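You operate a simulated robot arm through the tools that you are given. There is no shell and no other tool.

You are at the controls of a simulated robot arm. One attempt, no reset.

## Task
Strap the red ring once, tag it 2 and put it back.
Fine: the strap goes on at pull 2; strap before tag.

The check looks at the end state, three seconds after you hand in, the way a careful person would. Anything else that was tipped, shoved, dropped, spilled or broken makes it a failure.

## Robot
A 7-joint arm with a two-finger parallel gripper, fixed in place. Base frame: the origin is at the foot of the arm, x ahead of it, y to its left, z up; the work surface is at about z = 800. Readings come in mm, degrees, newtons and seconds.
Its first joint turns from -149.0 to 149.0 degrees. Payload 3.43 kg.
Tool frame: the origin (TCP) lies between the finger pads and is the grasp point; the fingertips stand 30 mm ahead of it; z points along the fingers, y is the line along which they close. Largest opening 94 mm; finger width 28, thickness 10; the body of the gripper, 50 by 96 mm, starts 55 mm behind the TCP.
Orientation is told as [roll, pitch, yaw] about the base's x, y, z axes, in that order, counted from this pose: with the fingers straight down and closing along the base's y, the tool's x points along the base's -x, its y along +y and its z along -z.

## Interface
- The arm moves only by the tool jog_arm. Its arguments are lists of equal length, an entry for each row: "dp": the shift along the tool's x, y, z in units of 40 mm (1.0 is 40 mm), a list of three; "angular": the turn, a rotation vector about the tool's x, y, z in units of 6 degrees (1.0 is 6 degrees), a list of three; "hand": the finger opening in mm, from 0 to 94. In form: {"dp": [[dx, dy, dz], ...], "angular": [[ax, ay, az], ...], "hand": [hand, ...]}. A call has 1 to 20 rows; each row shifts and turns the commanded pose from where the row before left it, along the tool's axes as they then stand. A call with a number of a shift or a turn outside -1 to 1 is refused whole. Rows are played at 5 a second. More than 50 mm and 8.6 degrees between two rows, or a gripper value outside its range, and nothing of the call is played. Where a pose cannot be reached the arm comes as near as it can. A force on the tool above 40 N (or 10 N above the force at the start of the call, whichever is more), or a blocked arm, ends the call early, and 0.2 s more pass. The fingers move at their own pace (about 45 mm/s each) and stop on an object; they squeeze with about 24 N. The grip force told is the motor's: it shows also when the fingers shut on nothing. Time passes only in rows, and 0.2 s behind the last, so rows that do not move let the fingers close. It gives the time, the measured TCP pose, the force on the tool (base axes), the opening and the grip force at its end, in the units of the frame above (readings bear some noise), with the torque about the TCP (base axes, N m) and any sound that the robot's microphone picked up.
- Cameras (640 x 400 px; columns grow to the right, rows downward): "scene" is fixed at [217.2, 499.5, 1402.8]; the picture's right is [0.33, -0.94, 0.00], its down [-0.64, -0.22, -0.74] and it looks along [0.70, 0.24, -0.68] (base axes); focal length 239 px, centre (320, 200). "wrist" rides on the gripper at [76, 14, -102] in the tool frame; the picture's right is [-0.18, 0.98, 0.00], its down [-0.75, -0.14, -0.64] and it looks along [-0.63, -0.12, 0.77] (tool axes); focal length 243 px, centre (320, 200). There is no depth. A picture from a camera that has moved, and an enlarged one, comes with that camera's place and axes in the base frame and with its lens.
- camera(camera): a new picture of that camera. It takes no simulated time.
- zoom(camera, box): a new picture of the part [left, top, right, bottom] of that camera's present view, enlarged. It takes no simulated time.
- job_done(): hands the job in; it is judged then, once.

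Places have to be worked out from the pictures, the camera data and where the tool is seen. Open the gripper and draw the arm clear of the work before you hand the job in, unless the task says otherwise.

The tools are called by a JSON object that holds its "method" and its "body". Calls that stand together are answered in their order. jog_arm: Moves the arm, as the interface text tells. Its arguments: {"type":"object","properties":{"dp":{"type":"array"},"angular":{"type":"array"},"hand":{"type":"array"}},"required":["dp","angular","hand"]} The other tools are called the same way: camera (camera) takes a picture; zoom (camera, box) takes an enlarged picture of a part of a camera's view; job_done () hands the job in.

At the start:

```text
time: 0.0
position: [802.7, 574.6, 1183.2]
ee_rot: [0.0, 0.1, -0.1]
force: [-0.3, 0.3, 0.0]
torque: [-0.01, 0.0, -0.01]
grip_width: 94.3
grasp_force: 0.0
```

scene: 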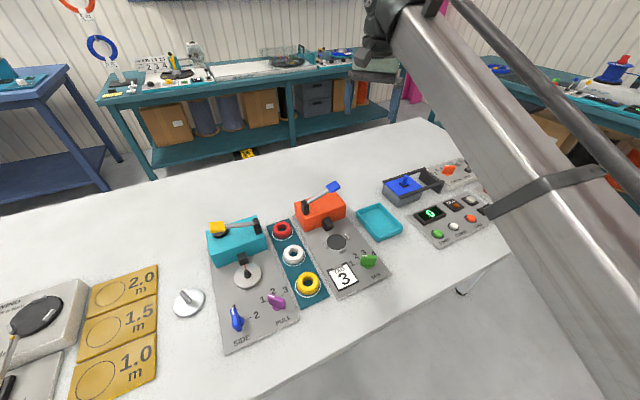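
wrist: 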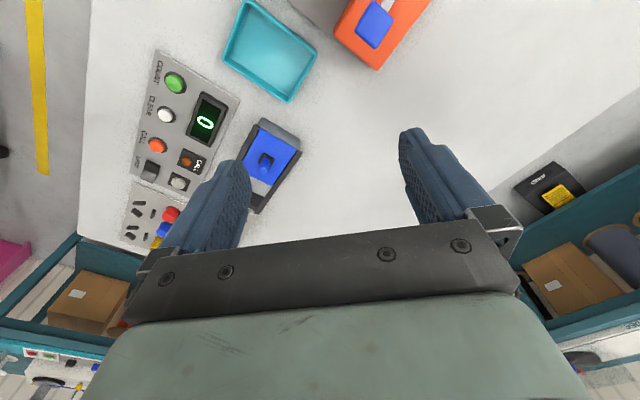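

I see a strapping machine (teal, with yellow lever, side/pull knobs), a tagging machine (orange, with blue lever and 1-4 knob), and a rack with three rings. I'll zoom in for details.

{"method": "zoom", "body": {"camera": "scene", "box": [190, 170, 310, 360]}}

{"method": "zoom", "body": {"camera": "scene", "box": [280, 170, 410, 305]}}

{"method": "zoom", "body": {"camera": "scene", "box": [350, 150, 510, 260]}}

{"method": "zoom", "body": {"camera": "scene", "box": [0, 250, 210, 400]}}

{"method": "zoom", "body": {"camera": "scene", "box": [90, 20, 370, 190]}}

```text
2.11 times, centred on (250, 265) of scene
camera zoom: at [217.2, 499.5, 1402.8], right [0.33, -0.94, 0.0], down [-0.64, -0.22, -0.74], along [0.7, 0.24, -0.68], focal length 504 px, centre (467, 63)
```

zoom: 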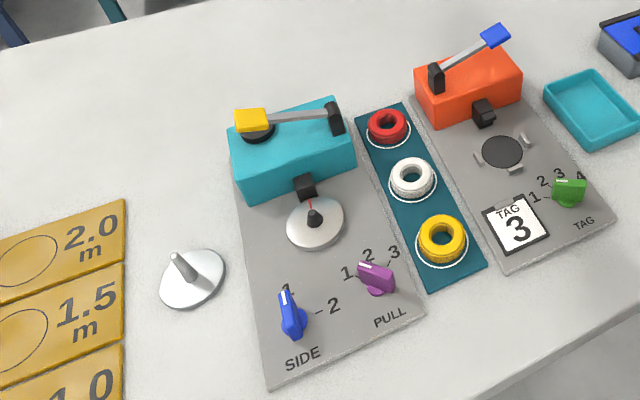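

```text
2.96 times, centred on (345, 238) of scene
camera zoom: at [217.2, 499.5, 1402.8], right [0.33, -0.94, 0.0], down [-0.64, -0.22, -0.74], along [0.7, 0.24, -0.68], focal length 709 px, centre (246, 89)
```

zoom: 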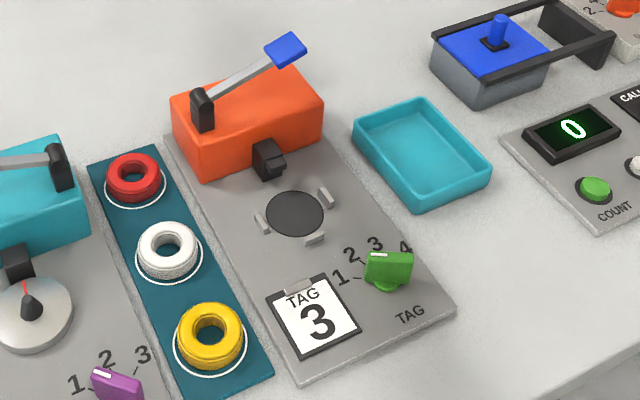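

```text
3.64 times, centred on (430, 205) of scene
camera zoom: at [217.2, 499.5, 1402.8], right [0.33, -0.94, 0.0], down [-0.64, -0.22, -0.74], along [0.7, 0.24, -0.68], focal length 871 px, centre (-80, 182)
```

zoom: 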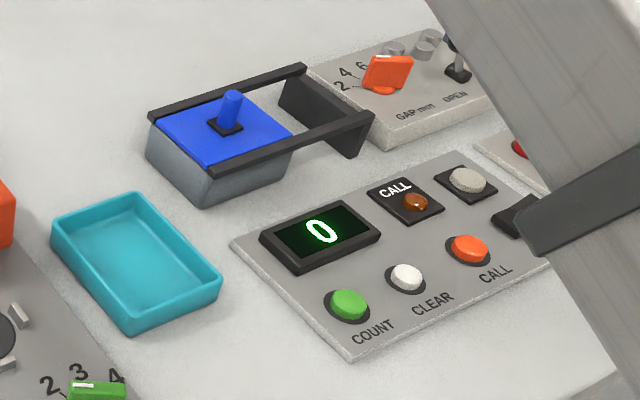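

```text
2.67 times, centred on (105, 325) of scene
camera zoom: at [217.2, 499.5, 1402.8], right [0.33, -0.94, 0.0], down [-0.64, -0.22, -0.74], along [0.7, 0.24, -0.68], focal length 638 px, centre (893, -133)
```

zoom: 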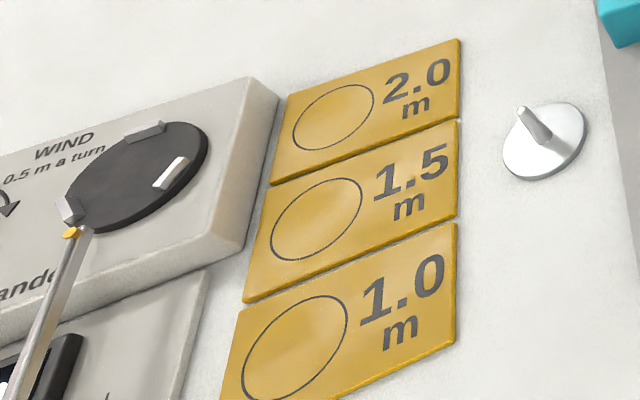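

```text
2.29 times, centred on (230, 105) of scene
camera zoom: at [217.2, 499.5, 1402.8], right [0.33, -0.94, 0.0], down [-0.64, -0.22, -0.74], along [0.7, 0.24, -0.68], focal length 547 px, centre (526, 417)
```

zoom: 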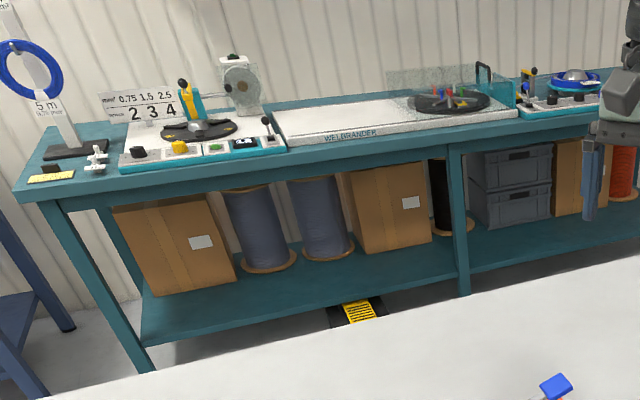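

The rings' rack and machines are turned about 45° from the base frame, facing the arm. I'll turn the tool 45° and move above them at a safe height for a wrist-camera look.

{"method": "jog_arm", "body": {"dp": [[0, 0, 0], [0, 0, 0], [0, 0, 0], [0, 0, 0], [0, 0, 0], [0, 0, 0], [0, 0, 0], [0, 0, 0], [0.6, 0.72, 0.4], [0.6, 0.72, 0.4], [0.6, 0.72, 0.4], [0.6, 0.72, 0.4], [0.6, 0.72, 0.4], [0.6, 0.72, 0.4], [0.6, 0.72, 0.4], [0.6, 0.72, 0.4], [0, 0, 0]], "angular": [[0, 0, -0.9375], [0, 0, -0.9375], [0, 0, -0.9375], [0, 0, -0.9375], [0, 0, -0.9375], [0, 0, -0.9375], [0, 0, -0.9375], [0, 0, -0.9375], [0, 0, 0], [0, 0, 0], [0, 0, 0], [0, 0, 0], [0, 0, 0], [0, 0, 0], [0, 0, 0], [0, 0, 0], [0, 0, 0]], "hand": [94, 94, 94, 94, 94, 94, 94, 94, 94, 94, 94, 94, 94, 94, 94, 94, 94]}}

{"method": "camera", "body": {"camera": "wrist"}}

{"method": "camera", "body": {"camera": "scene"}}

```text
time: 3.6
position: [504.6, 602.7, 1055.7]
ee_rot: [-0.1, 0.1, 45.0]
force: [0.1, -0.5, -0.6]
torque: [0.0, 0.02, 0.02]
grip_width: 94.0
grasp_force: 0.0
```

```text
taken
camera wrist: at [439.9, 559.2, 1157.9], right [-0.56, 0.83, 0.0], down [0.63, 0.43, 0.64], along [0.53, 0.36, -0.77], focal length 243 px, centre (320, 200)
```

wrist: 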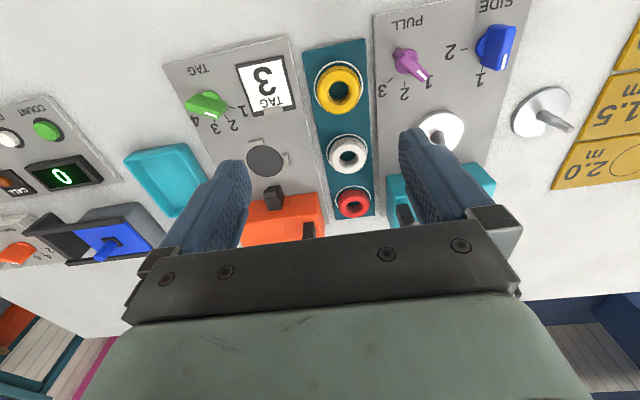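

```text
taken
```

scene: 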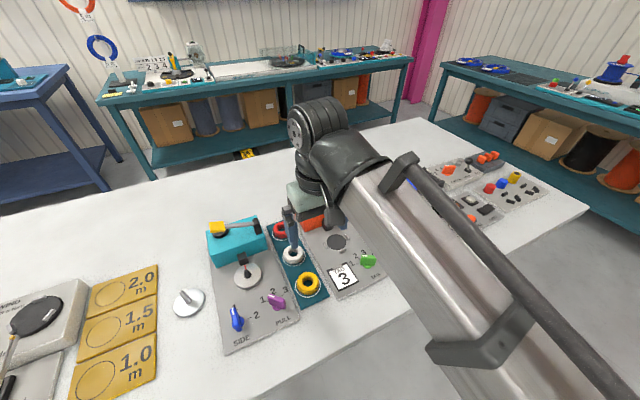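

The wrist view shows the panels well. I'll zoom in on the knobs, rings and machines.

{"method": "zoom", "body": {"camera": "wrist", "box": [370, 0, 540, 110]}}

{"method": "zoom", "body": {"camera": "wrist", "box": [160, 40, 320, 150]}}

{"method": "zoom", "body": {"camera": "wrist", "box": [230, 90, 400, 250]}}

{"method": "zoom", "body": {"camera": "scene", "box": [200, 205, 290, 290]}}

{"method": "zoom", "body": {"camera": "scene", "box": [210, 270, 310, 360]}}

```text
3.64 times, centred on (455, 55) of wrist
camera zoom: at [439.9, 559.2, 1157.9], right [-0.56, 0.83, 0.0], down [0.63, 0.43, 0.64], along [0.53, 0.36, -0.77], focal length 882 px, centre (-171, 727)
```

zoom: 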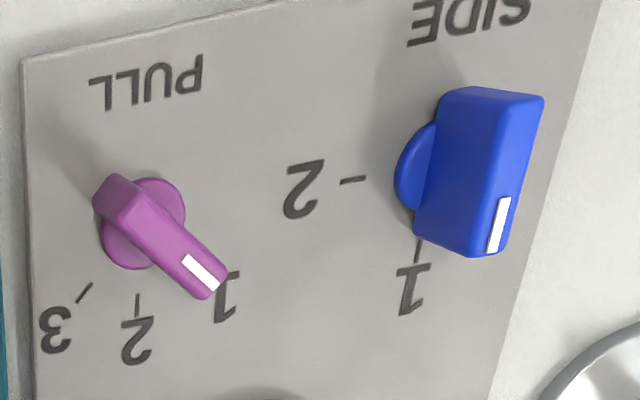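

```text
3.64 times, centred on (240, 95) of wrist
camera zoom: at [439.9, 559.2, 1157.9], right [-0.56, 0.83, 0.0], down [0.63, 0.43, 0.64], along [0.53, 0.36, -0.77], focal length 882 px, centre (611, 582)
```

zoom: 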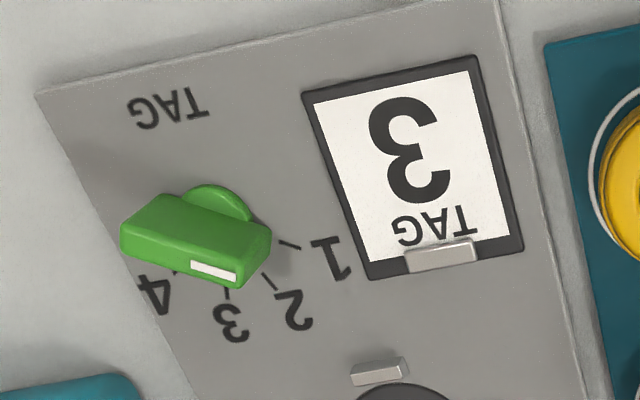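

```text
2.50 times, centred on (315, 170) of wrist
camera zoom: at [439.9, 559.2, 1157.9], right [-0.56, 0.83, 0.0], down [0.63, 0.43, 0.64], along [0.53, 0.36, -0.77], focal length 606 px, centre (332, 275)
```

zoom: 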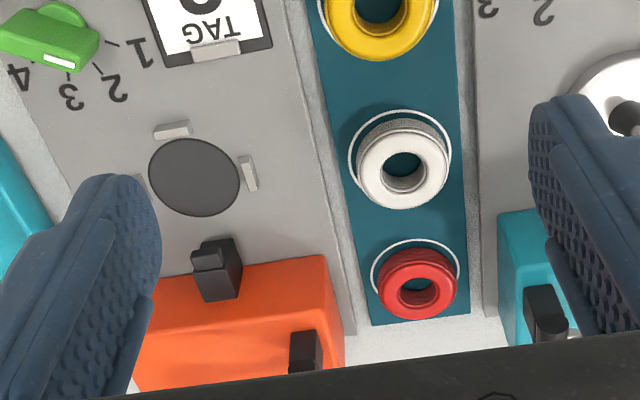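

```text
4.71 times, centred on (245, 248) of scene
camera zoom: at [217.2, 499.5, 1402.8], right [0.33, -0.94, 0.0], down [-0.64, -0.22, -0.74], along [0.7, 0.24, -0.68], focal length 1127 px, centre (673, -24)
```

zoom: 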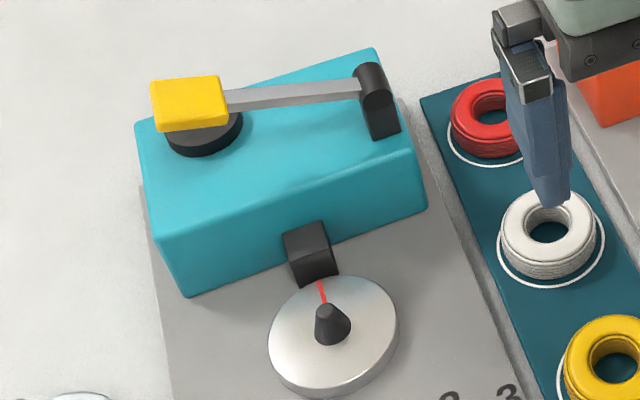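

```text
4.44 times, centred on (260, 315) of scene
camera zoom: at [217.2, 499.5, 1402.8], right [0.33, -0.94, 0.0], down [-0.64, -0.22, -0.74], along [0.7, 0.24, -0.68], focal length 1064 px, centre (587, -311)
```

zoom: 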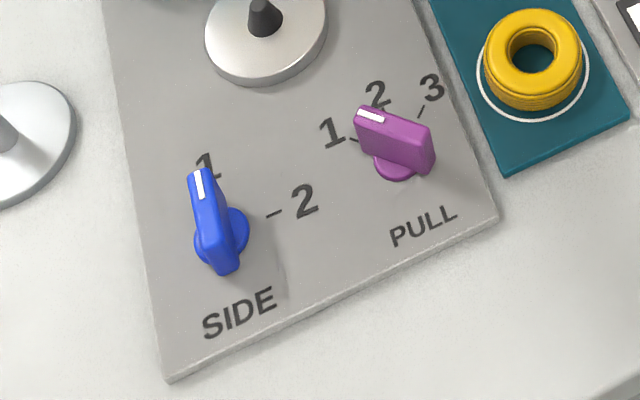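

Layout in rotated axes (u outward along 45°, v left): the rack sits at v≈92, with red at u≈1000. The PULL knob is at about (430,685) pointing to 1, and the TAG knob at about (614,496), apparently on 1. I'll move above the PULL knob and line up with its fin (yaw 90) for a closer look.

{"method": "jog_arm", "body": {"dp": [[-0.03, 0.69, 0.66], [-0.03, 0.69, 0.66], [-0.03, 0.69, 0.66], [-0.03, 0.69, 0.66], [0, 0, 0], [0, 0, 0], [0, 0, 0], [0, 0, 0], [0, 0, 0], [0, 0, 0], [0, 0, 0], [0, 0, 0], [0, 0, 0]], "angular": [[0, 0, 0], [0, 0, 0], [0, 0, 0], [0, 0, 0], [0, 0, -0.9375], [0, 0, -0.9375], [0, 0, -0.9375], [0, 0, -0.9375], [0, 0, -0.9375], [0, 0, -0.9375], [0, 0, -0.9375], [0, 0, -0.9375], [0, 0, 0]], "hand": [60, 60, 60, 60, 60, 60, 60, 60, 60, 60, 60, 60, 60]}}

{"method": "camera", "body": {"camera": "wrist"}}

{"method": "camera", "body": {"camera": "scene"}}

```text
time: 6.4
position: [429.9, 683.7, 948.8]
ee_rot: [0.0, 0.1, 90.0]
force: [-0.2, -0.5, -0.1]
torque: [0.0, -0.01, -0.01]
grip_width: 60.0
grasp_force: 0.1
```

```text
taken
camera wrist: at [414.6, 608.4, 1051.8], right [-0.98, 0.18, 0.0], down [0.14, 0.75, 0.64], along [0.12, 0.63, -0.77], focal length 243 px, centre (320, 200)
```

wrist: 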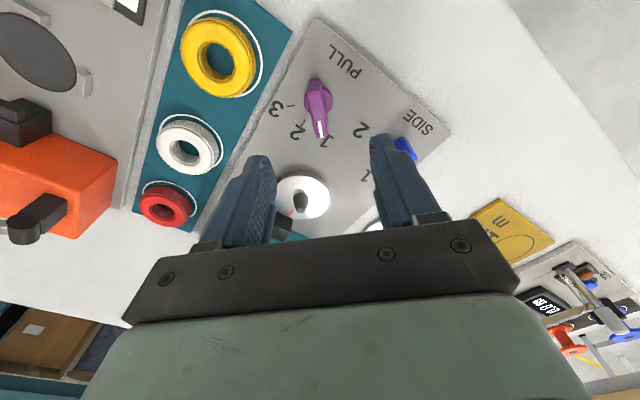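

```text
taken
```

scene: 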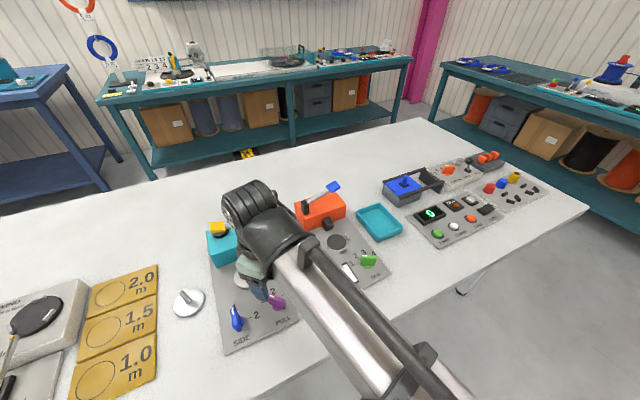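

{"method": "zoom", "body": {"camera": "wrist", "box": [260, 40, 400, 150]}}

{"method": "zoom", "body": {"camera": "wrist", "box": [120, 100, 350, 250]}}

```text
3.64 times, centred on (330, 95) of wrist
camera zoom: at [414.6, 608.4, 1051.8], right [-0.98, 0.18, 0.0], down [0.14, 0.75, 0.64], along [0.12, 0.63, -0.77], focal length 882 px, centre (284, 582)
```

zoom: 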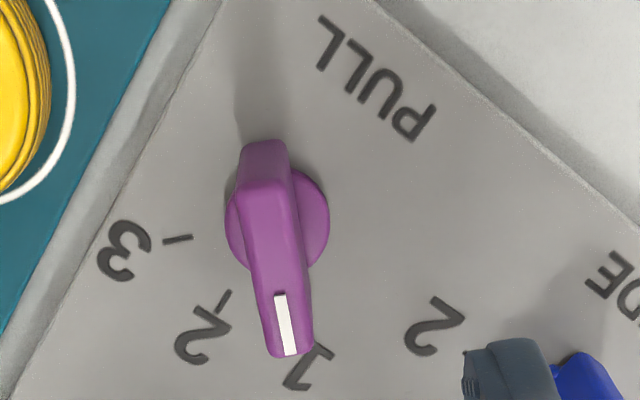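

```text
2.67 times, centred on (235, 175) of wrist
camera zoom: at [414.6, 608.4, 1051.8], right [-0.98, 0.18, 0.0], down [0.14, 0.75, 0.64], along [0.12, 0.63, -0.77], focal length 647 px, centre (547, 267)
```

zoom: 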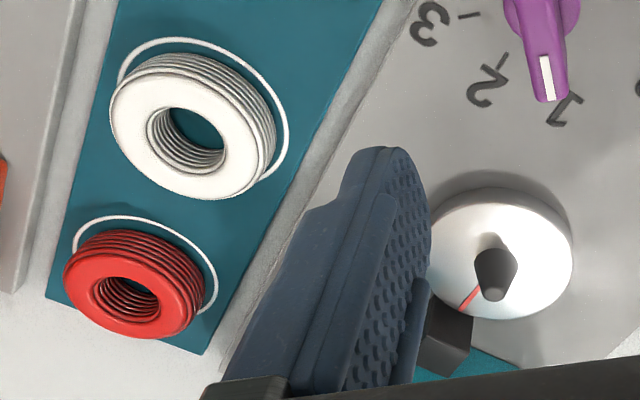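

The stereo check puts the PULL knob at (430.3, 684) with its fin top near z≈840, directly under the tool. I'll descend to TCP z≈850 and close gently on the fin.

{"method": "jog_arm", "body": {"dp": [[0, 0, 0.6], [0, 0, 0.6], [0, 0, 0.6], [0, 0, 0.5], [0, 0, 0.17], [0, 0, 0], [0, 0, 0], [0, 0, 0], [0, 0, 0], [0, 0, 0]], "angular": [[0, 0, 0], [0, 0, 0], [0, 0, 0], [0, 0, 0], [0, 0, 0], [0, 0, 0], [0, 0, 0], [0, 0, 0], [0, 0, 0], [0, 0, 0]], "hand": [50, 50, 50, 50, 50, 50, 20, 0, 0, 0]}}

{"method": "camera", "body": {"camera": "wrist"}}

```text
time: 8.6
position: [431.7, 685.1, 850.6]
ee_rot: [-0.1, 0.1, 89.9]
force: [11.5, -0.3, -0.4]
torque: [0.05, -0.03, 0.02]
grip_width: 16.6
grasp_force: 45.1
```

```text
taken
camera wrist: at [415.8, 608.5, 953.1], right [-0.98, 0.19, 0.0], down [0.14, 0.75, 0.64], along [0.12, 0.63, -0.77], focal length 243 px, centre (320, 200)
```

wrist: 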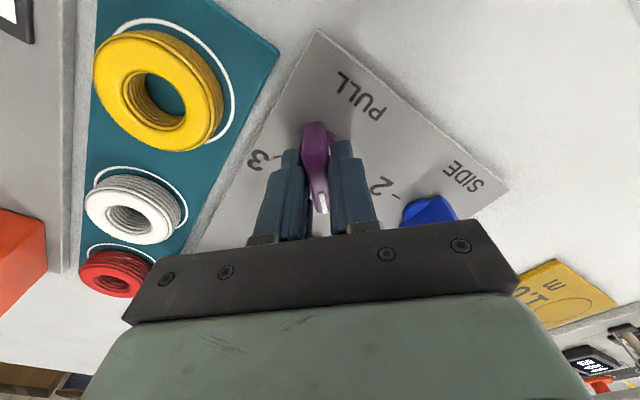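

The fin is gripped (16.6 mm), with a slight side load showing the knob is 1–2 mm further in +x. I'll ease that off and turn the knob 45° clockwise, from 1 to 2.

{"method": "jog_arm", "body": {"dp": [[0, -0.04, 0], [0, 0, 0], [0, 0, 0], [0, 0, 0], [0, 0, 0], [0, 0, 0], [0, 0, 0], [0, 0, 0], [0, 0, 0], [0, 0, 0]], "angular": [[0, 0, 0], [0, 0, 0.9375], [0, 0, 0.9375], [0, 0, 0.9375], [0, 0, 0.9375], [0, 0, 0.9375], [0, 0, 0.9375], [0, 0, 0.9375], [0, 0, 0.9375], [0, 0, 0]], "hand": [0, 0, 0, 0, 0, 0, 0, 0, 0, 0]}}

{"method": "camera", "body": {"camera": "wrist"}}

```text
time: 10.8
position: [432.0, 684.6, 851.1]
ee_rot: [0.0, 0.0, 44.9]
force: [6.4, 0.1, 6.8]
torque: [-0.42, 0.41, -0.01]
grip_width: 16.6
grasp_force: 45.0
```

```text
taken
camera wrist: at [366.9, 640.8, 953.1], right [-0.56, 0.83, 0.0], down [0.63, 0.43, 0.64], along [0.53, 0.36, -0.77], focal length 243 px, centre (320, 200)
```

wrist: 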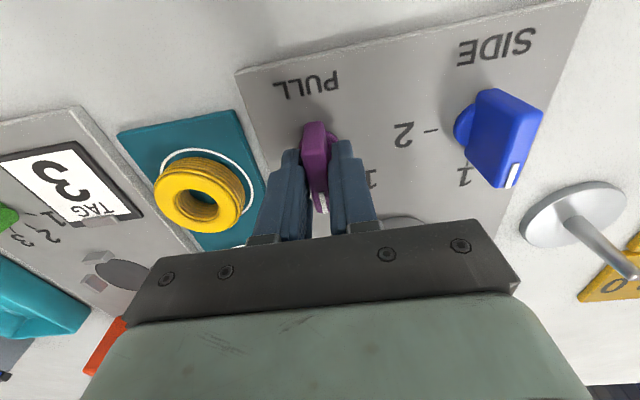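

The knob turned with the gripper, and the residual torque is zero. I'll release, rise and check where it points.

{"method": "jog_arm", "body": {"dp": [[0, 0, 0], [0, 0, 0], [0, 0, -0.5], [0, 0, -1], [0, 0, -1], [0, 0, -1], [0, 0, 0]], "angular": [[0, 0, 0], [0, 0, 0], [0, 0, 0], [0, 0, 0], [0, 0, 0], [0, 0, 0], [0, 0, 0]], "hand": [50, 50, 50, 50, 50, 50, 50]}}

{"method": "zoom", "body": {"camera": "wrist", "box": [240, 20, 400, 130]}}

{"method": "camera", "body": {"camera": "wrist"}}

```text
time: 12.4
position: [432.4, 684.0, 991.7]
ee_rot: [-0.1, -0.1, 45.0]
force: [-0.1, -0.3, 0.0]
torque: [-0.02, 0.01, 0.01]
grip_width: 50.2
grasp_force: 0.1
```

```text
3.64 times, centred on (320, 75) of wrist
camera zoom: at [366.6, 640.5, 1093.6], right [-0.56, 0.83, 0.0], down [0.63, 0.43, 0.64], along [0.53, 0.36, -0.77], focal length 882 px, centre (320, 654)
```

zoom: 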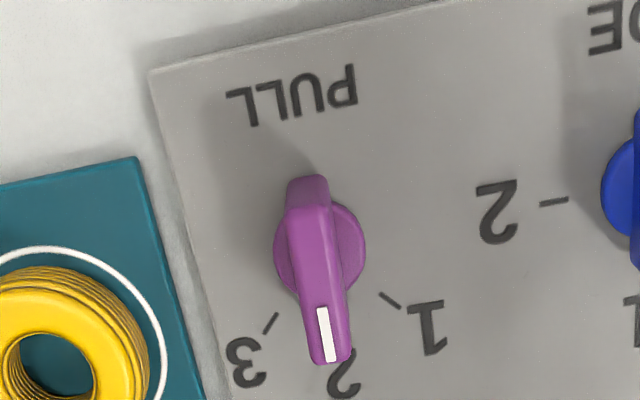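

```text
taken
camera wrist: at [366.6, 640.5, 1093.6], right [-0.56, 0.83, 0.0], down [0.63, 0.43, 0.64], along [0.53, 0.36, -0.77], focal length 243 px, centre (320, 200)
```

wrist: 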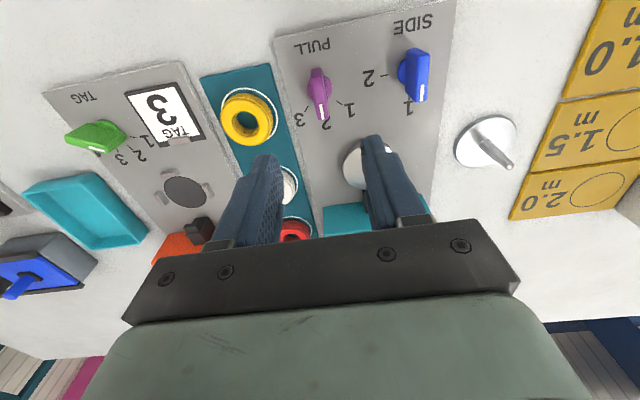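

PULL is clearly on 2. Next I'll go above the TAG knob and line up with its fin (yaw ≈99).

{"method": "jog_arm", "body": {"dp": [[0.015, -0.935, 0.15], [0.015, -0.935, 0.15], [0.015, -0.935, 0.15], [0.015, -0.935, 0.15], [0.015, -0.935, 0.15], [0.015, -0.935, 0.15], [0.015, -0.935, 0.15], [0, 0, 0], [0, 0, 0], [0, 0, 0], [0, 0, 0], [0, 0, 0], [0, 0, 0], [0, 0, 0], [0, 0, 0], [0, 0, 0], [0, 0, 0]], "angular": [[0, 0, 0], [0, 0, 0], [0, 0, 0], [0, 0, 0], [0, 0, 0], [0, 0, 0], [0, 0, 0], [0, 0, -1], [0, 0, -1], [0, 0, -1], [0, 0, -1], [0, 0, -1], [0, 0, -1], [0, 0, -1], [0, 0, -1], [0, 0, -1], [0, 0, 0]], "hand": [50, 50, 50, 50, 50, 50, 50, 50, 50, 50, 50, 50, 50, 50, 50, 50, 50]}}

{"method": "camera", "body": {"camera": "wrist"}}

{"method": "zoom", "body": {"camera": "wrist", "box": [240, 20, 400, 130]}}

{"method": "zoom", "body": {"camera": "scene", "box": [190, 170, 350, 290]}}

```text
time: 16.0
position: [613.6, 495.2, 948.9]
ee_rot: [0.0, 0.0, 99.0]
force: [-1.0, -0.3, 0.2]
torque: [0.01, 0.0, 0.02]
grip_width: 50.0
grasp_force: 0.1
```

```text
taken
camera wrist: at [610.3, 418.8, 1051.2], right [-1.0, 0.03, 0.0], down [0.02, 0.77, 0.64], along [0.02, 0.64, -0.77], focal length 243 px, centre (320, 200)
```

wrist: 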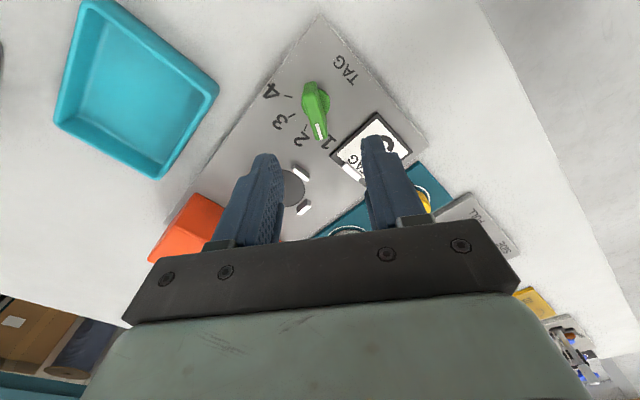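

```text
3.64 times, centred on (320, 75) of wrist
camera zoom: at [610.3, 418.8, 1051.2], right [-1.0, 0.03, 0.0], down [0.02, 0.77, 0.64], along [0.02, 0.64, -0.77], focal length 882 px, centre (320, 654)
```

zoom: 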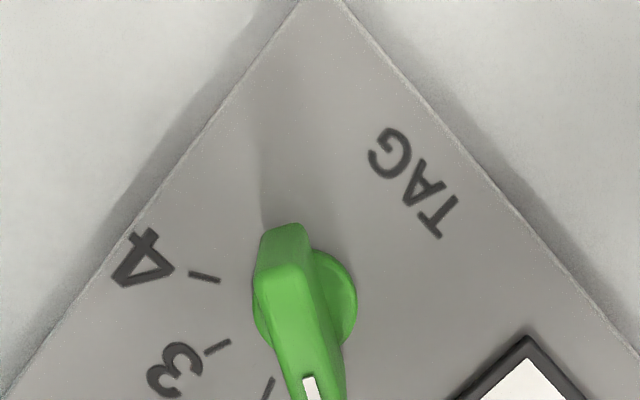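

```text
3.33 times, centred on (270, 230) of scene
camera zoom: at [217.2, 499.5, 1402.8], right [0.33, -0.94, 0.0], down [-0.64, -0.22, -0.74], along [0.7, 0.24, -0.68], focal length 798 px, centre (487, 100)
```

zoom: 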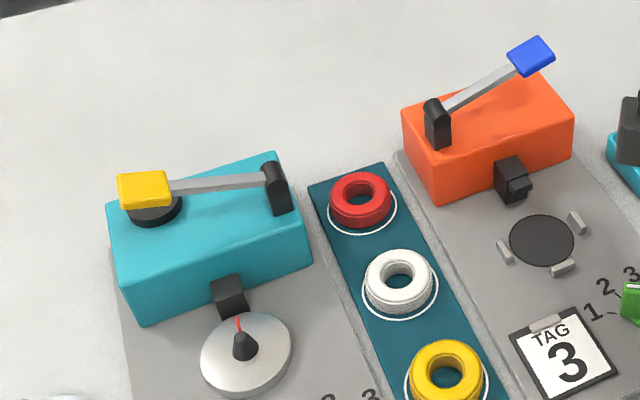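

The green mark points at 1 (next to the card), and the knob centre works out at about (618, 497). I'll shift a few mm, descend and grip the fin.

{"method": "jog_arm", "body": {"dp": [[-0.02, -0.117, 0.2], [0, 0, 0.6], [0, 0, 0.6], [0, 0, 0.6], [0, 0, 0.46], [0, 0, 0], [0, 0, 0], [0, 0, 0], [0, 0, 0], [0, 0, 0]], "angular": [[0, 0, 0], [0, 0, 0], [0, 0, 0], [0, 0, 0], [0, 0, 0], [0, 0, 0], [0, 0, 0], [0, 0, 0], [0, 0, 0], [0, 0, 0]], "hand": [50, 50, 50, 50, 50, 50, 20, 0, 0, 0]}}

{"method": "camera", "body": {"camera": "wrist"}}

```text
time: 18.2
position: [616.5, 498.7, 850.9]
ee_rot: [0.1, 0.1, 99.0]
force: [-10.4, 1.6, -1.2]
torque: [0.0, 0.04, 0.01]
grip_width: 16.4
grasp_force: 45.1
```

```text
taken
camera wrist: at [614.2, 421.6, 952.9], right [-1.0, 0.03, 0.0], down [0.02, 0.77, 0.64], along [0.02, 0.64, -0.77], focal length 243 px, centre (320, 200)
```

wrist: 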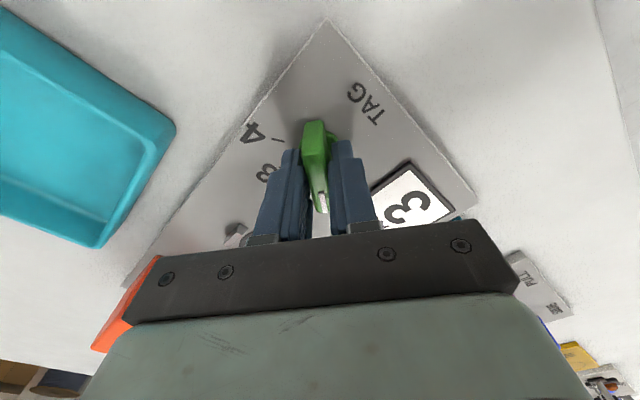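

Gripped at 16.4 mm with about 10 N of side load. I'll ease that off and turn 36° to bring it to 2.

{"method": "jog_arm", "body": {"dp": [[0, 0.04, 0], [0, 0, 0], [0, 0, 0], [0, 0, 0], [0, 0, 0], [0, 0, 0], [0, 0, 0], [0, 0, 0]], "angular": [[0, 0, 0], [0, 0, 1], [0, 0, 1], [0, 0, 1], [0, 0, 1], [0, 0, 1], [0, 0, 1], [0, 0, 0]], "hand": [0, 0, 0, 0, 0, 0, 0, 0]}}

{"method": "jog_arm", "body": {"dp": [[0, 0, 0], [0, 0, 0], [0, 0, -0.5], [0, 0, -1], [0, 0, -1], [0, 0, 0]], "angular": [[0, 0, 0], [0, 0, 0], [0, 0, 0], [0, 0, 0], [0, 0, 0], [0, 0, 0]], "hand": [50, 50, 50, 50, 50, 50]}}

{"method": "zoom", "body": {"camera": "wrist", "box": [220, 40, 400, 160]}}

{"method": "zoom", "body": {"camera": "scene", "box": [310, 200, 430, 310]}}

```text
time: 20.0
position: [617.5, 497.2, 850.7]
ee_rot: [-0.1, -0.2, 62.9]
force: [17.3, 23.5, 18.3]
torque: [-0.58, 0.3, 0.03]
grip_width: 16.4
grasp_force: 44.9
```

```text
time: 21.4
position: [616.2, 496.8, 950.2]
ee_rot: [0.0, -0.1, 63.0]
force: [-0.3, -0.7, 0.4]
torque: [0.0, -0.01, -0.01]
grip_width: 50.1
grasp_force: 0.1
```

```text
3.33 times, centred on (310, 100) of wrist
camera zoom: at [567.6, 436.0, 1053.0], right [-0.79, 0.61, 0.0], down [0.47, 0.61, 0.64], along [0.39, 0.51, -0.77], focal length 809 px, centre (353, 533)
```

zoom: 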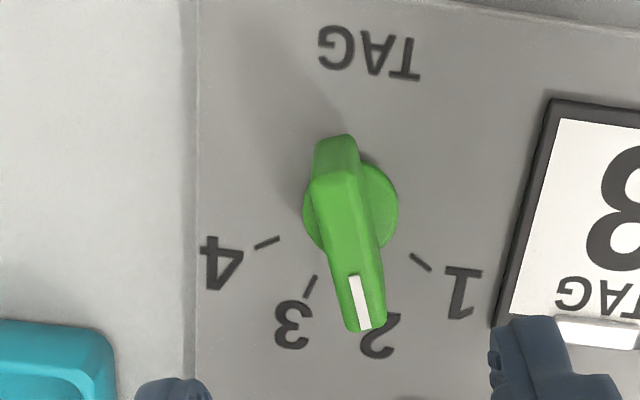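

```text
3.64 times, centred on (370, 255) of scene
camera zoom: at [217.2, 499.5, 1402.8], right [0.33, -0.94, 0.0], down [-0.64, -0.22, -0.74], along [0.7, 0.24, -0.68], focal length 871 px, centre (138, 0)
```

zoom: 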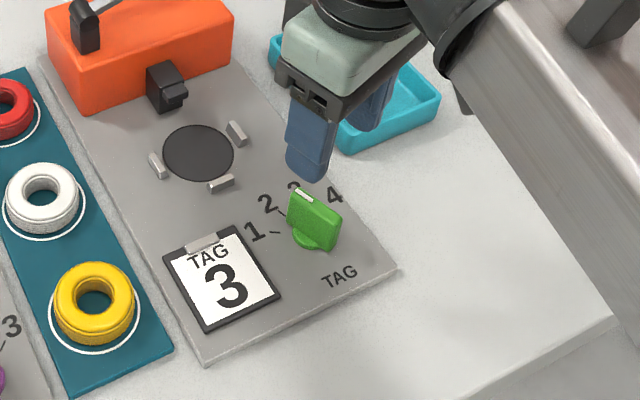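

TAG is on 2. Now I'll move over the ring rack (yaw 45) to look at the red ring, the levers and the strap table.

{"method": "jog_arm", "body": {"dp": [[0, 0, -0.5], [0, 0, -0.5], [0, 0, -0.25], [-0.315, 0.88, 0], [-0.315, 0.88, 0], [-0.315, 0.88, 0], [-0.315, 0.88, 0], [-0.315, 0.88, 0], [0, 0, 0]], "angular": [[0, 0, 1], [0, 0, 1], [0, 0, 1], [0, 0, 0], [0, 0, 0], [0, 0, 0], [0, 0, 0], [0, 0, 0], [0, 0, 0]], "hand": [94, 94, 94, 94, 94, 94, 94, 94, 94]}}

{"method": "camera", "body": {"camera": "wrist"}}

{"method": "zoom", "body": {"camera": "wrist", "box": [230, 50, 420, 250]}}

```text
time: 23.4
position: [535.6, 667.4, 999.5]
ee_rot: [0.0, 0.0, 44.9]
force: [-0.4, -0.7, 0.2]
torque: [-0.01, 0.04, -0.02]
grip_width: 94.0
grasp_force: 0.1
```

```text
taken
camera wrist: at [472.3, 623.9, 1102.2], right [-0.56, 0.83, 0.0], down [0.63, 0.43, 0.64], along [0.53, 0.36, -0.77], focal length 243 px, centre (320, 200)
```

wrist: 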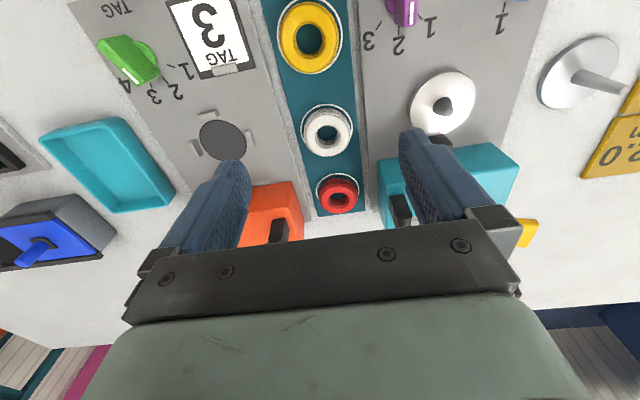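

```text
2.00 times, centred on (325, 150) of wrist
camera zoom: at [472.3, 623.9, 1102.2], right [-0.56, 0.83, 0.0], down [0.63, 0.43, 0.64], along [0.53, 0.36, -0.77], focal length 485 px, centre (310, 300)
```

zoom: 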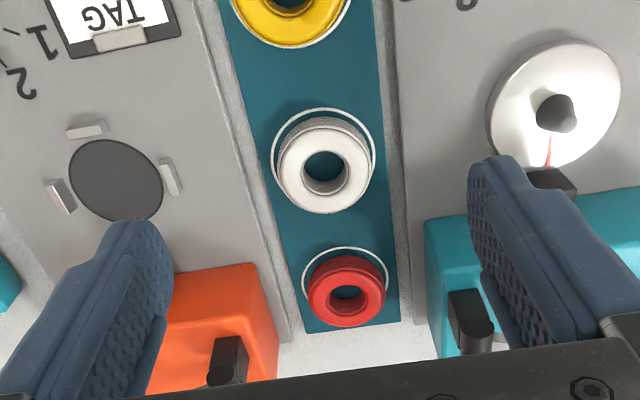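

The red ring (OD≈56 mm) is at u≈1000, v≈92, with about 60 mm clear on each side to the lever posts. I'll approach above it at z≈930 and see whether the arm holds vertical at that reach.

{"method": "jog_arm", "body": {"dp": [[-0.93, 0, 0.2], [-0.93, 0, 0.4], [-0.93, -0.02, 0.5], [-0.93, 0, 0.65], [0, 0, 0], [0, 0, 0]], "angular": [[0, 0, 0], [0, 0, 0], [0, 0, 0], [0, 0, 0], [0, 0, 0], [0, 0, 0]], "hand": [80, 80, 80, 80, 80, 80]}}

{"method": "camera", "body": {"camera": "wrist"}}

{"method": "camera", "body": {"camera": "scene"}}

```text
time: 24.8
position: [643.5, 771.0, 929.1]
ee_rot: [0.0, 0.0, 45.0]
force: [0.3, -0.4, 1.1]
torque: [0.02, 0.03, -0.02]
grip_width: 80.0
grasp_force: 0.1
```

```text
taken
camera wrist: at [577.9, 727.9, 1032.4], right [-0.56, 0.83, 0.0], down [0.63, 0.43, 0.64], along [0.53, 0.36, -0.77], focal length 243 px, centre (320, 200)
```

wrist: 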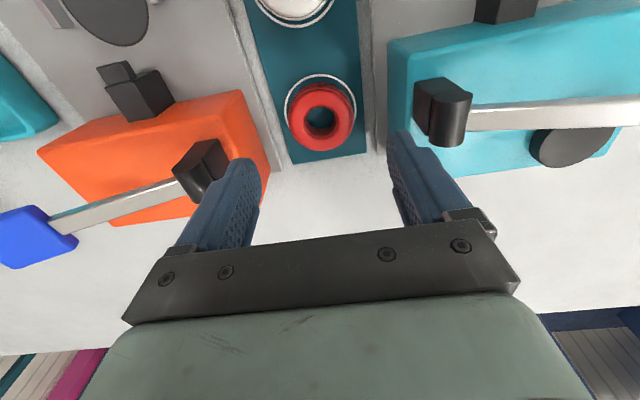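

```text
taken
```

scene: 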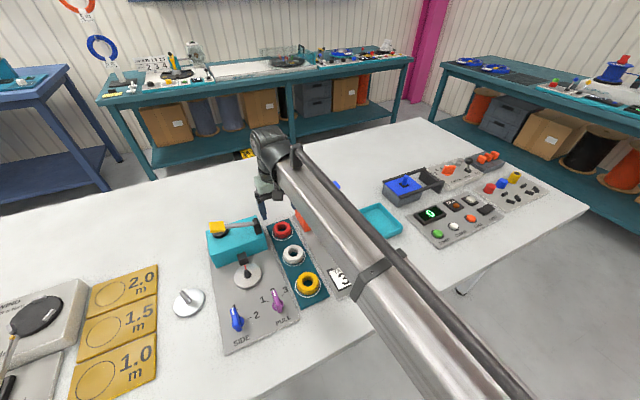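

Vertical reach is fine here. I'll zoom in on the ring to refine its position and on the teal lever and pad.

{"method": "zoom", "body": {"camera": "wrist", "box": [260, 60, 380, 170]}}

{"method": "zoom", "body": {"camera": "wrist", "box": [380, 0, 640, 180]}}

{"method": "zoom", "body": {"camera": "wrist", "box": [0, 20, 280, 270]}}

```text
3.64 times, centred on (320, 115) of wrist
camera zoom: at [577.9, 727.9, 1032.4], right [-0.56, 0.83, 0.0], down [0.63, 0.43, 0.64], along [0.53, 0.36, -0.77], focal length 882 px, centre (320, 509)
```

zoom: 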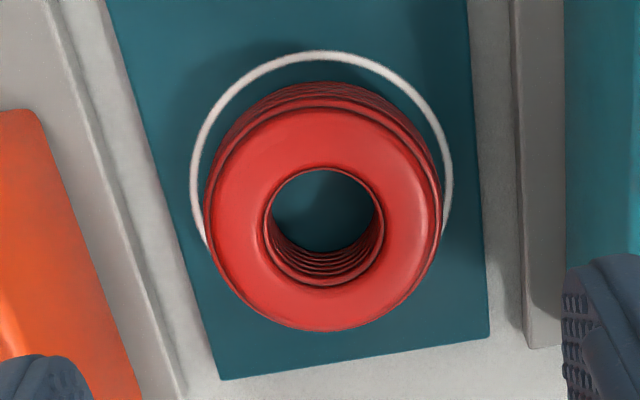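

```text
2.22 times, centred on (510, 90) of wrist
camera zoom: at [577.9, 727.9, 1032.4], right [-0.56, 0.83, 0.0], down [0.63, 0.43, 0.64], along [0.53, 0.36, -0.77], focal length 539 px, centre (-102, 444)
```

zoom: 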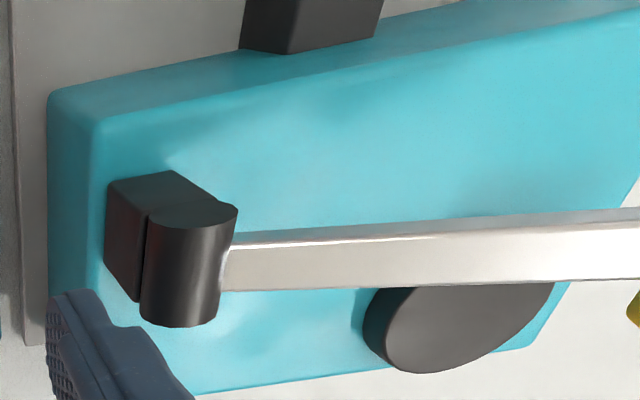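

```text
1.60 times, centred on (140, 145) of wrist
camera zoom: at [577.9, 727.9, 1032.4], right [-0.56, 0.83, 0.0], down [0.63, 0.43, 0.64], along [0.53, 0.36, -0.77], focal length 388 px, centre (608, 288)
```

zoom: 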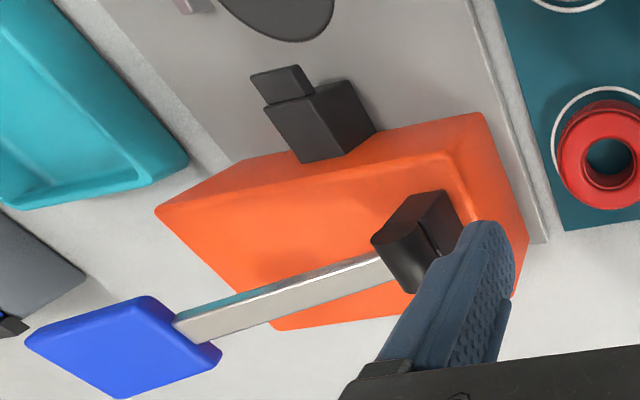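

The ring centre comes out at u≈1005, v≈91.5, resting in its circle. I'll shift +5 mm outward and descend in steps to z≈848 with the fingers at 80 mm.

{"method": "jog_arm", "body": {"dp": [[-0.135, 0.03, 0.2], [0, 0, 0.5], [0, 0, 0.5], [0, 0, 0.5], [0, 0, 0.33], [0, 0, 0]], "angular": [[0, 0, 0], [0, 0, 0], [0, 0, 0], [0, 0, 0], [0, 0, 0], [0, 0, 0]], "hand": [80, 80, 80, 80, 80, 80]}}

{"method": "camera", "body": {"camera": "wrist"}}

{"method": "zoom", "body": {"camera": "scene", "box": [190, 160, 350, 280]}}

```text
time: 26.2
position: [645.0, 775.2, 847.6]
ee_rot: [0.1, 0.0, 45.0]
force: [-0.1, 0.5, 0.2]
torque: [-0.03, -0.03, -0.01]
grip_width: 80.1
grasp_force: 0.0
```

```text
taken
camera wrist: at [580.9, 732.4, 951.5], right [-0.56, 0.83, 0.0], down [0.63, 0.43, 0.64], along [0.53, 0.36, -0.77], focal length 243 px, centre (320, 200)
```

wrist: 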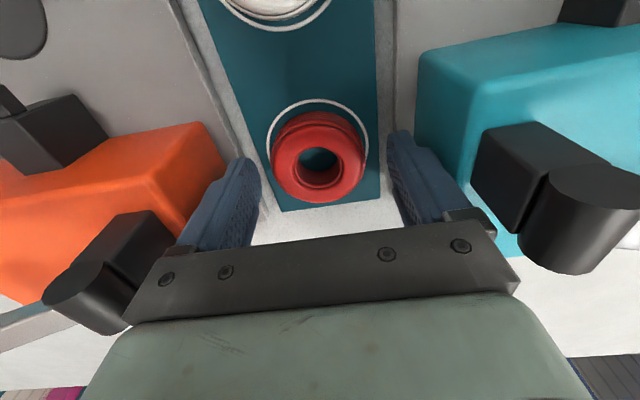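

```text
3.33 times, centred on (270, 220) of scene
camera zoom: at [217.2, 499.5, 1402.8], right [0.33, -0.94, 0.0], down [-0.64, -0.22, -0.74], along [0.7, 0.24, -0.68], focal length 798 px, centre (487, 133)
```

zoom: 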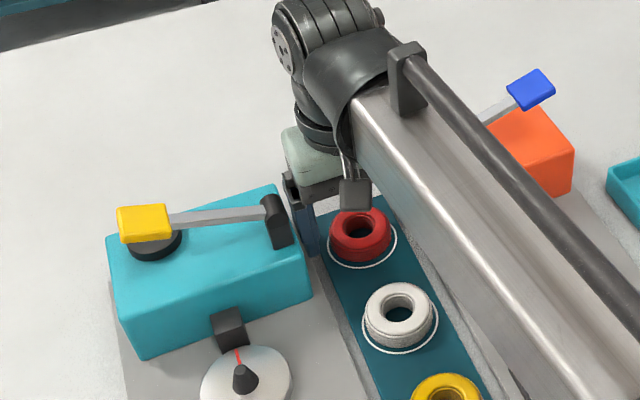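

The ring is centred between the fingers. I'll lower 5 mm more and close on it.

{"method": "jog_arm", "body": {"dp": [[0.03, 0, 0.06], [0, 0, 0.07], [0, 0, 0], [0, 0, 0], [0, 0, 0], [0, 0, 0], [0, 0, 0]], "angular": [[0, 0, 0], [0, 0, 0], [0, 0, 0], [0, 0, 0], [0, 0, 0], [0, 0, 0], [0, 0, 0]], "hand": [80, 80, 60, 45, 45, 45, 45]}}

{"method": "camera", "body": {"camera": "wrist"}}

```text
time: 27.8
position: [644.9, 774.1, 843.2]
ee_rot: [0.0, 0.0, 45.0]
force: [0.4, -0.7, 1.0]
torque: [0.03, -0.01, 0.01]
grip_width: 57.2
grasp_force: 23.8
```

```text
taken
camera wrist: at [580.2, 731.2, 946.4], right [-0.56, 0.83, 0.0], down [0.63, 0.43, 0.64], along [0.53, 0.36, -0.77], focal length 243 px, centre (320, 200)
```

wrist: 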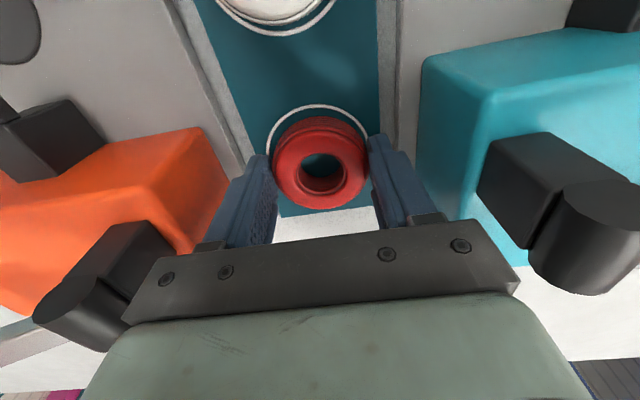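

The ring is held at 57.2 mm. I'll lift it straight up to z≈985 and check.

{"method": "jog_arm", "body": {"dp": [[0, 0, -0.25], [0, 0, -0.5], [0, 0, -0.7], [0, 0, -0.7], [0, 0, -0.7], [0, 0, -0.7], [0, 0, 0]], "angular": [[0, 0, 0], [0, 0, 0], [0, 0, 0], [0, 0, 0], [0, 0, 0], [0, 0, 0], [0, 0, 0]], "hand": [45, 45, 45, 45, 45, 45, 45]}}

{"method": "camera", "body": {"camera": "wrist"}}

{"method": "zoom", "body": {"camera": "wrist", "box": [240, 90, 400, 230]}}

{"method": "zoom", "body": {"camera": "scene", "box": [190, 160, 350, 280]}}

```text
time: 29.4
position: [644.2, 773.8, 988.0]
ee_rot: [0.1, 0.0, 45.0]
force: [-0.4, -0.3, -0.3]
torque: [0.04, -0.01, -0.02]
grip_width: 56.9
grasp_force: 23.4
```

```text
taken
camera wrist: at [579.5, 731.0, 1089.3], right [-0.56, 0.83, 0.0], down [0.63, 0.43, 0.64], along [0.53, 0.36, -0.77], focal length 243 px, centre (320, 200)
```

wrist: 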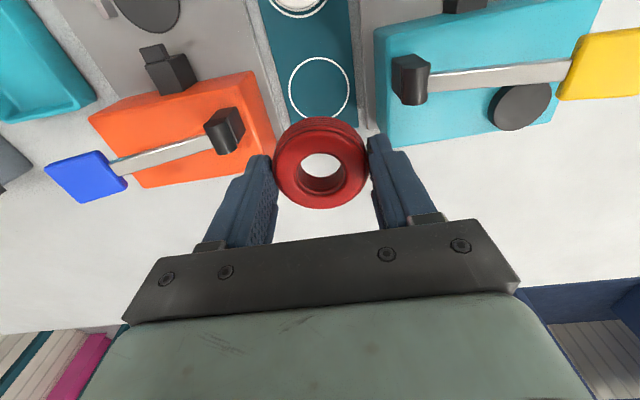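

```text
2.86 times, centred on (320, 160) of wrist
camera zoom: at [579.5, 731.0, 1089.3], right [-0.56, 0.83, 0.0], down [0.63, 0.43, 0.64], along [0.53, 0.36, -0.77], focal length 693 px, centre (320, 314)
```

zoom: 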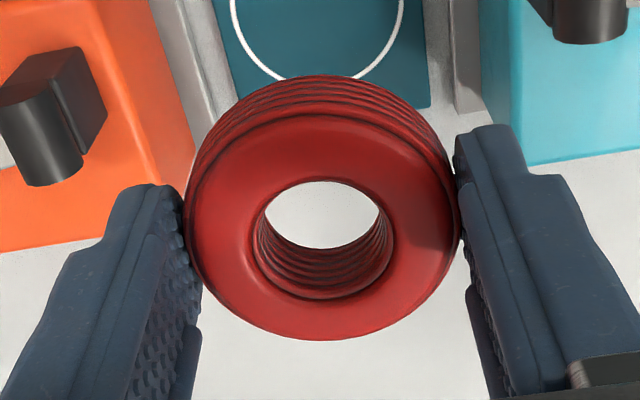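

```text
3.33 times, centred on (270, 220) of scene
camera zoom: at [217.2, 499.5, 1402.8], right [0.33, -0.94, 0.0], down [-0.64, -0.22, -0.74], along [0.7, 0.24, -0.68], focal length 798 px, centre (487, 133)
```

zoom: 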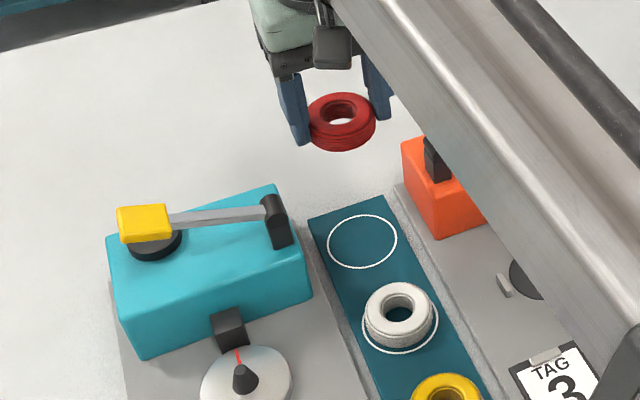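

The ring is level and centred at the TCP. I'll move it over the strap turntable (estimated u≈890, v≈226), staying high, to see the cone below.

{"method": "jog_arm", "body": {"dp": [[0.7, 0.5, 0], [0.7, 0.6, 0], [0.7, 0.7, 0], [0.7, 0.7, 0], [0.03, 0.87, 0], [0, 0, 0], [0, 0, 0]], "angular": [[0, 0, 0], [0, 0, 0], [0, 0, 0], [0, 0, 0], [0, 0, 0], [0, 0, 0], [0, 0, 0]], "hand": [45, 45, 45, 45, 45, 45, 45]}}

{"method": "camera", "body": {"camera": "wrist"}}

{"method": "zoom", "body": {"camera": "wrist", "box": [250, 30, 410, 180]}}

{"method": "zoom", "body": {"camera": "scene", "box": [190, 190, 310, 310]}}

```text
time: 31.0
position: [470.6, 790.7, 985.5]
ee_rot: [0.0, 0.0, 44.9]
force: [0.3, -0.6, -1.9]
torque: [-0.04, -0.01, 0.01]
grip_width: 57.2
grasp_force: 24.0
```

```text
taken
camera wrist: at [405.4, 747.2, 1088.2], right [-0.56, 0.83, 0.0], down [0.63, 0.43, 0.64], along [0.53, 0.36, -0.77], focal length 243 px, centre (320, 200)
```

wrist: 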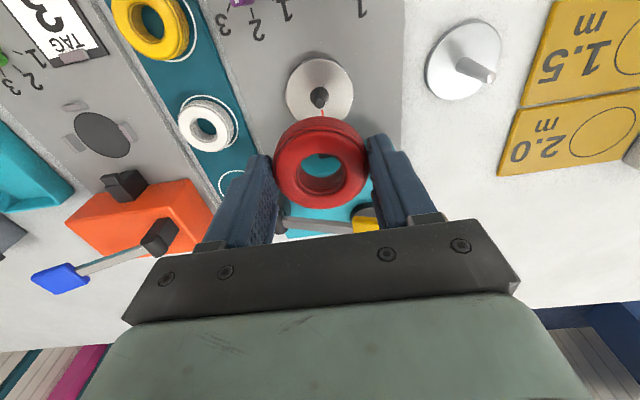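

```text
2.67 times, centred on (330, 105) of wrist
camera zoom: at [405.4, 747.2, 1088.2], right [-0.56, 0.83, 0.0], down [0.63, 0.43, 0.64], along [0.53, 0.36, -0.77], focal length 647 px, centre (293, 453)
```

zoom: 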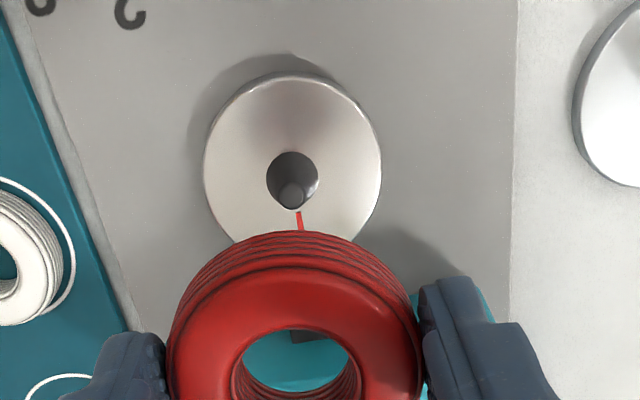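

```text
3.33 times, centred on (250, 250) of scene
camera zoom: at [217.2, 499.5, 1402.8], right [0.33, -0.94, 0.0], down [-0.64, -0.22, -0.74], along [0.7, 0.24, -0.68], focal length 798 px, centre (553, 33)
```

zoom: 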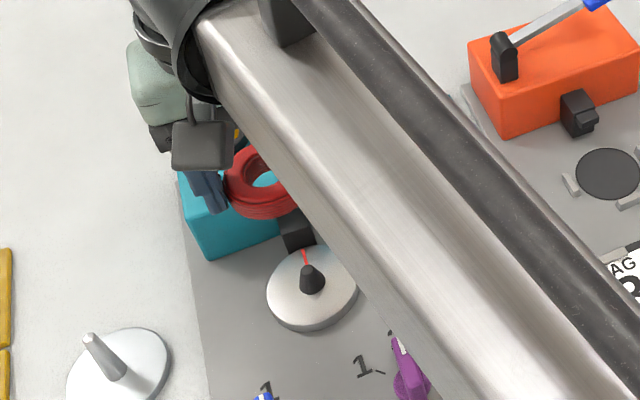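

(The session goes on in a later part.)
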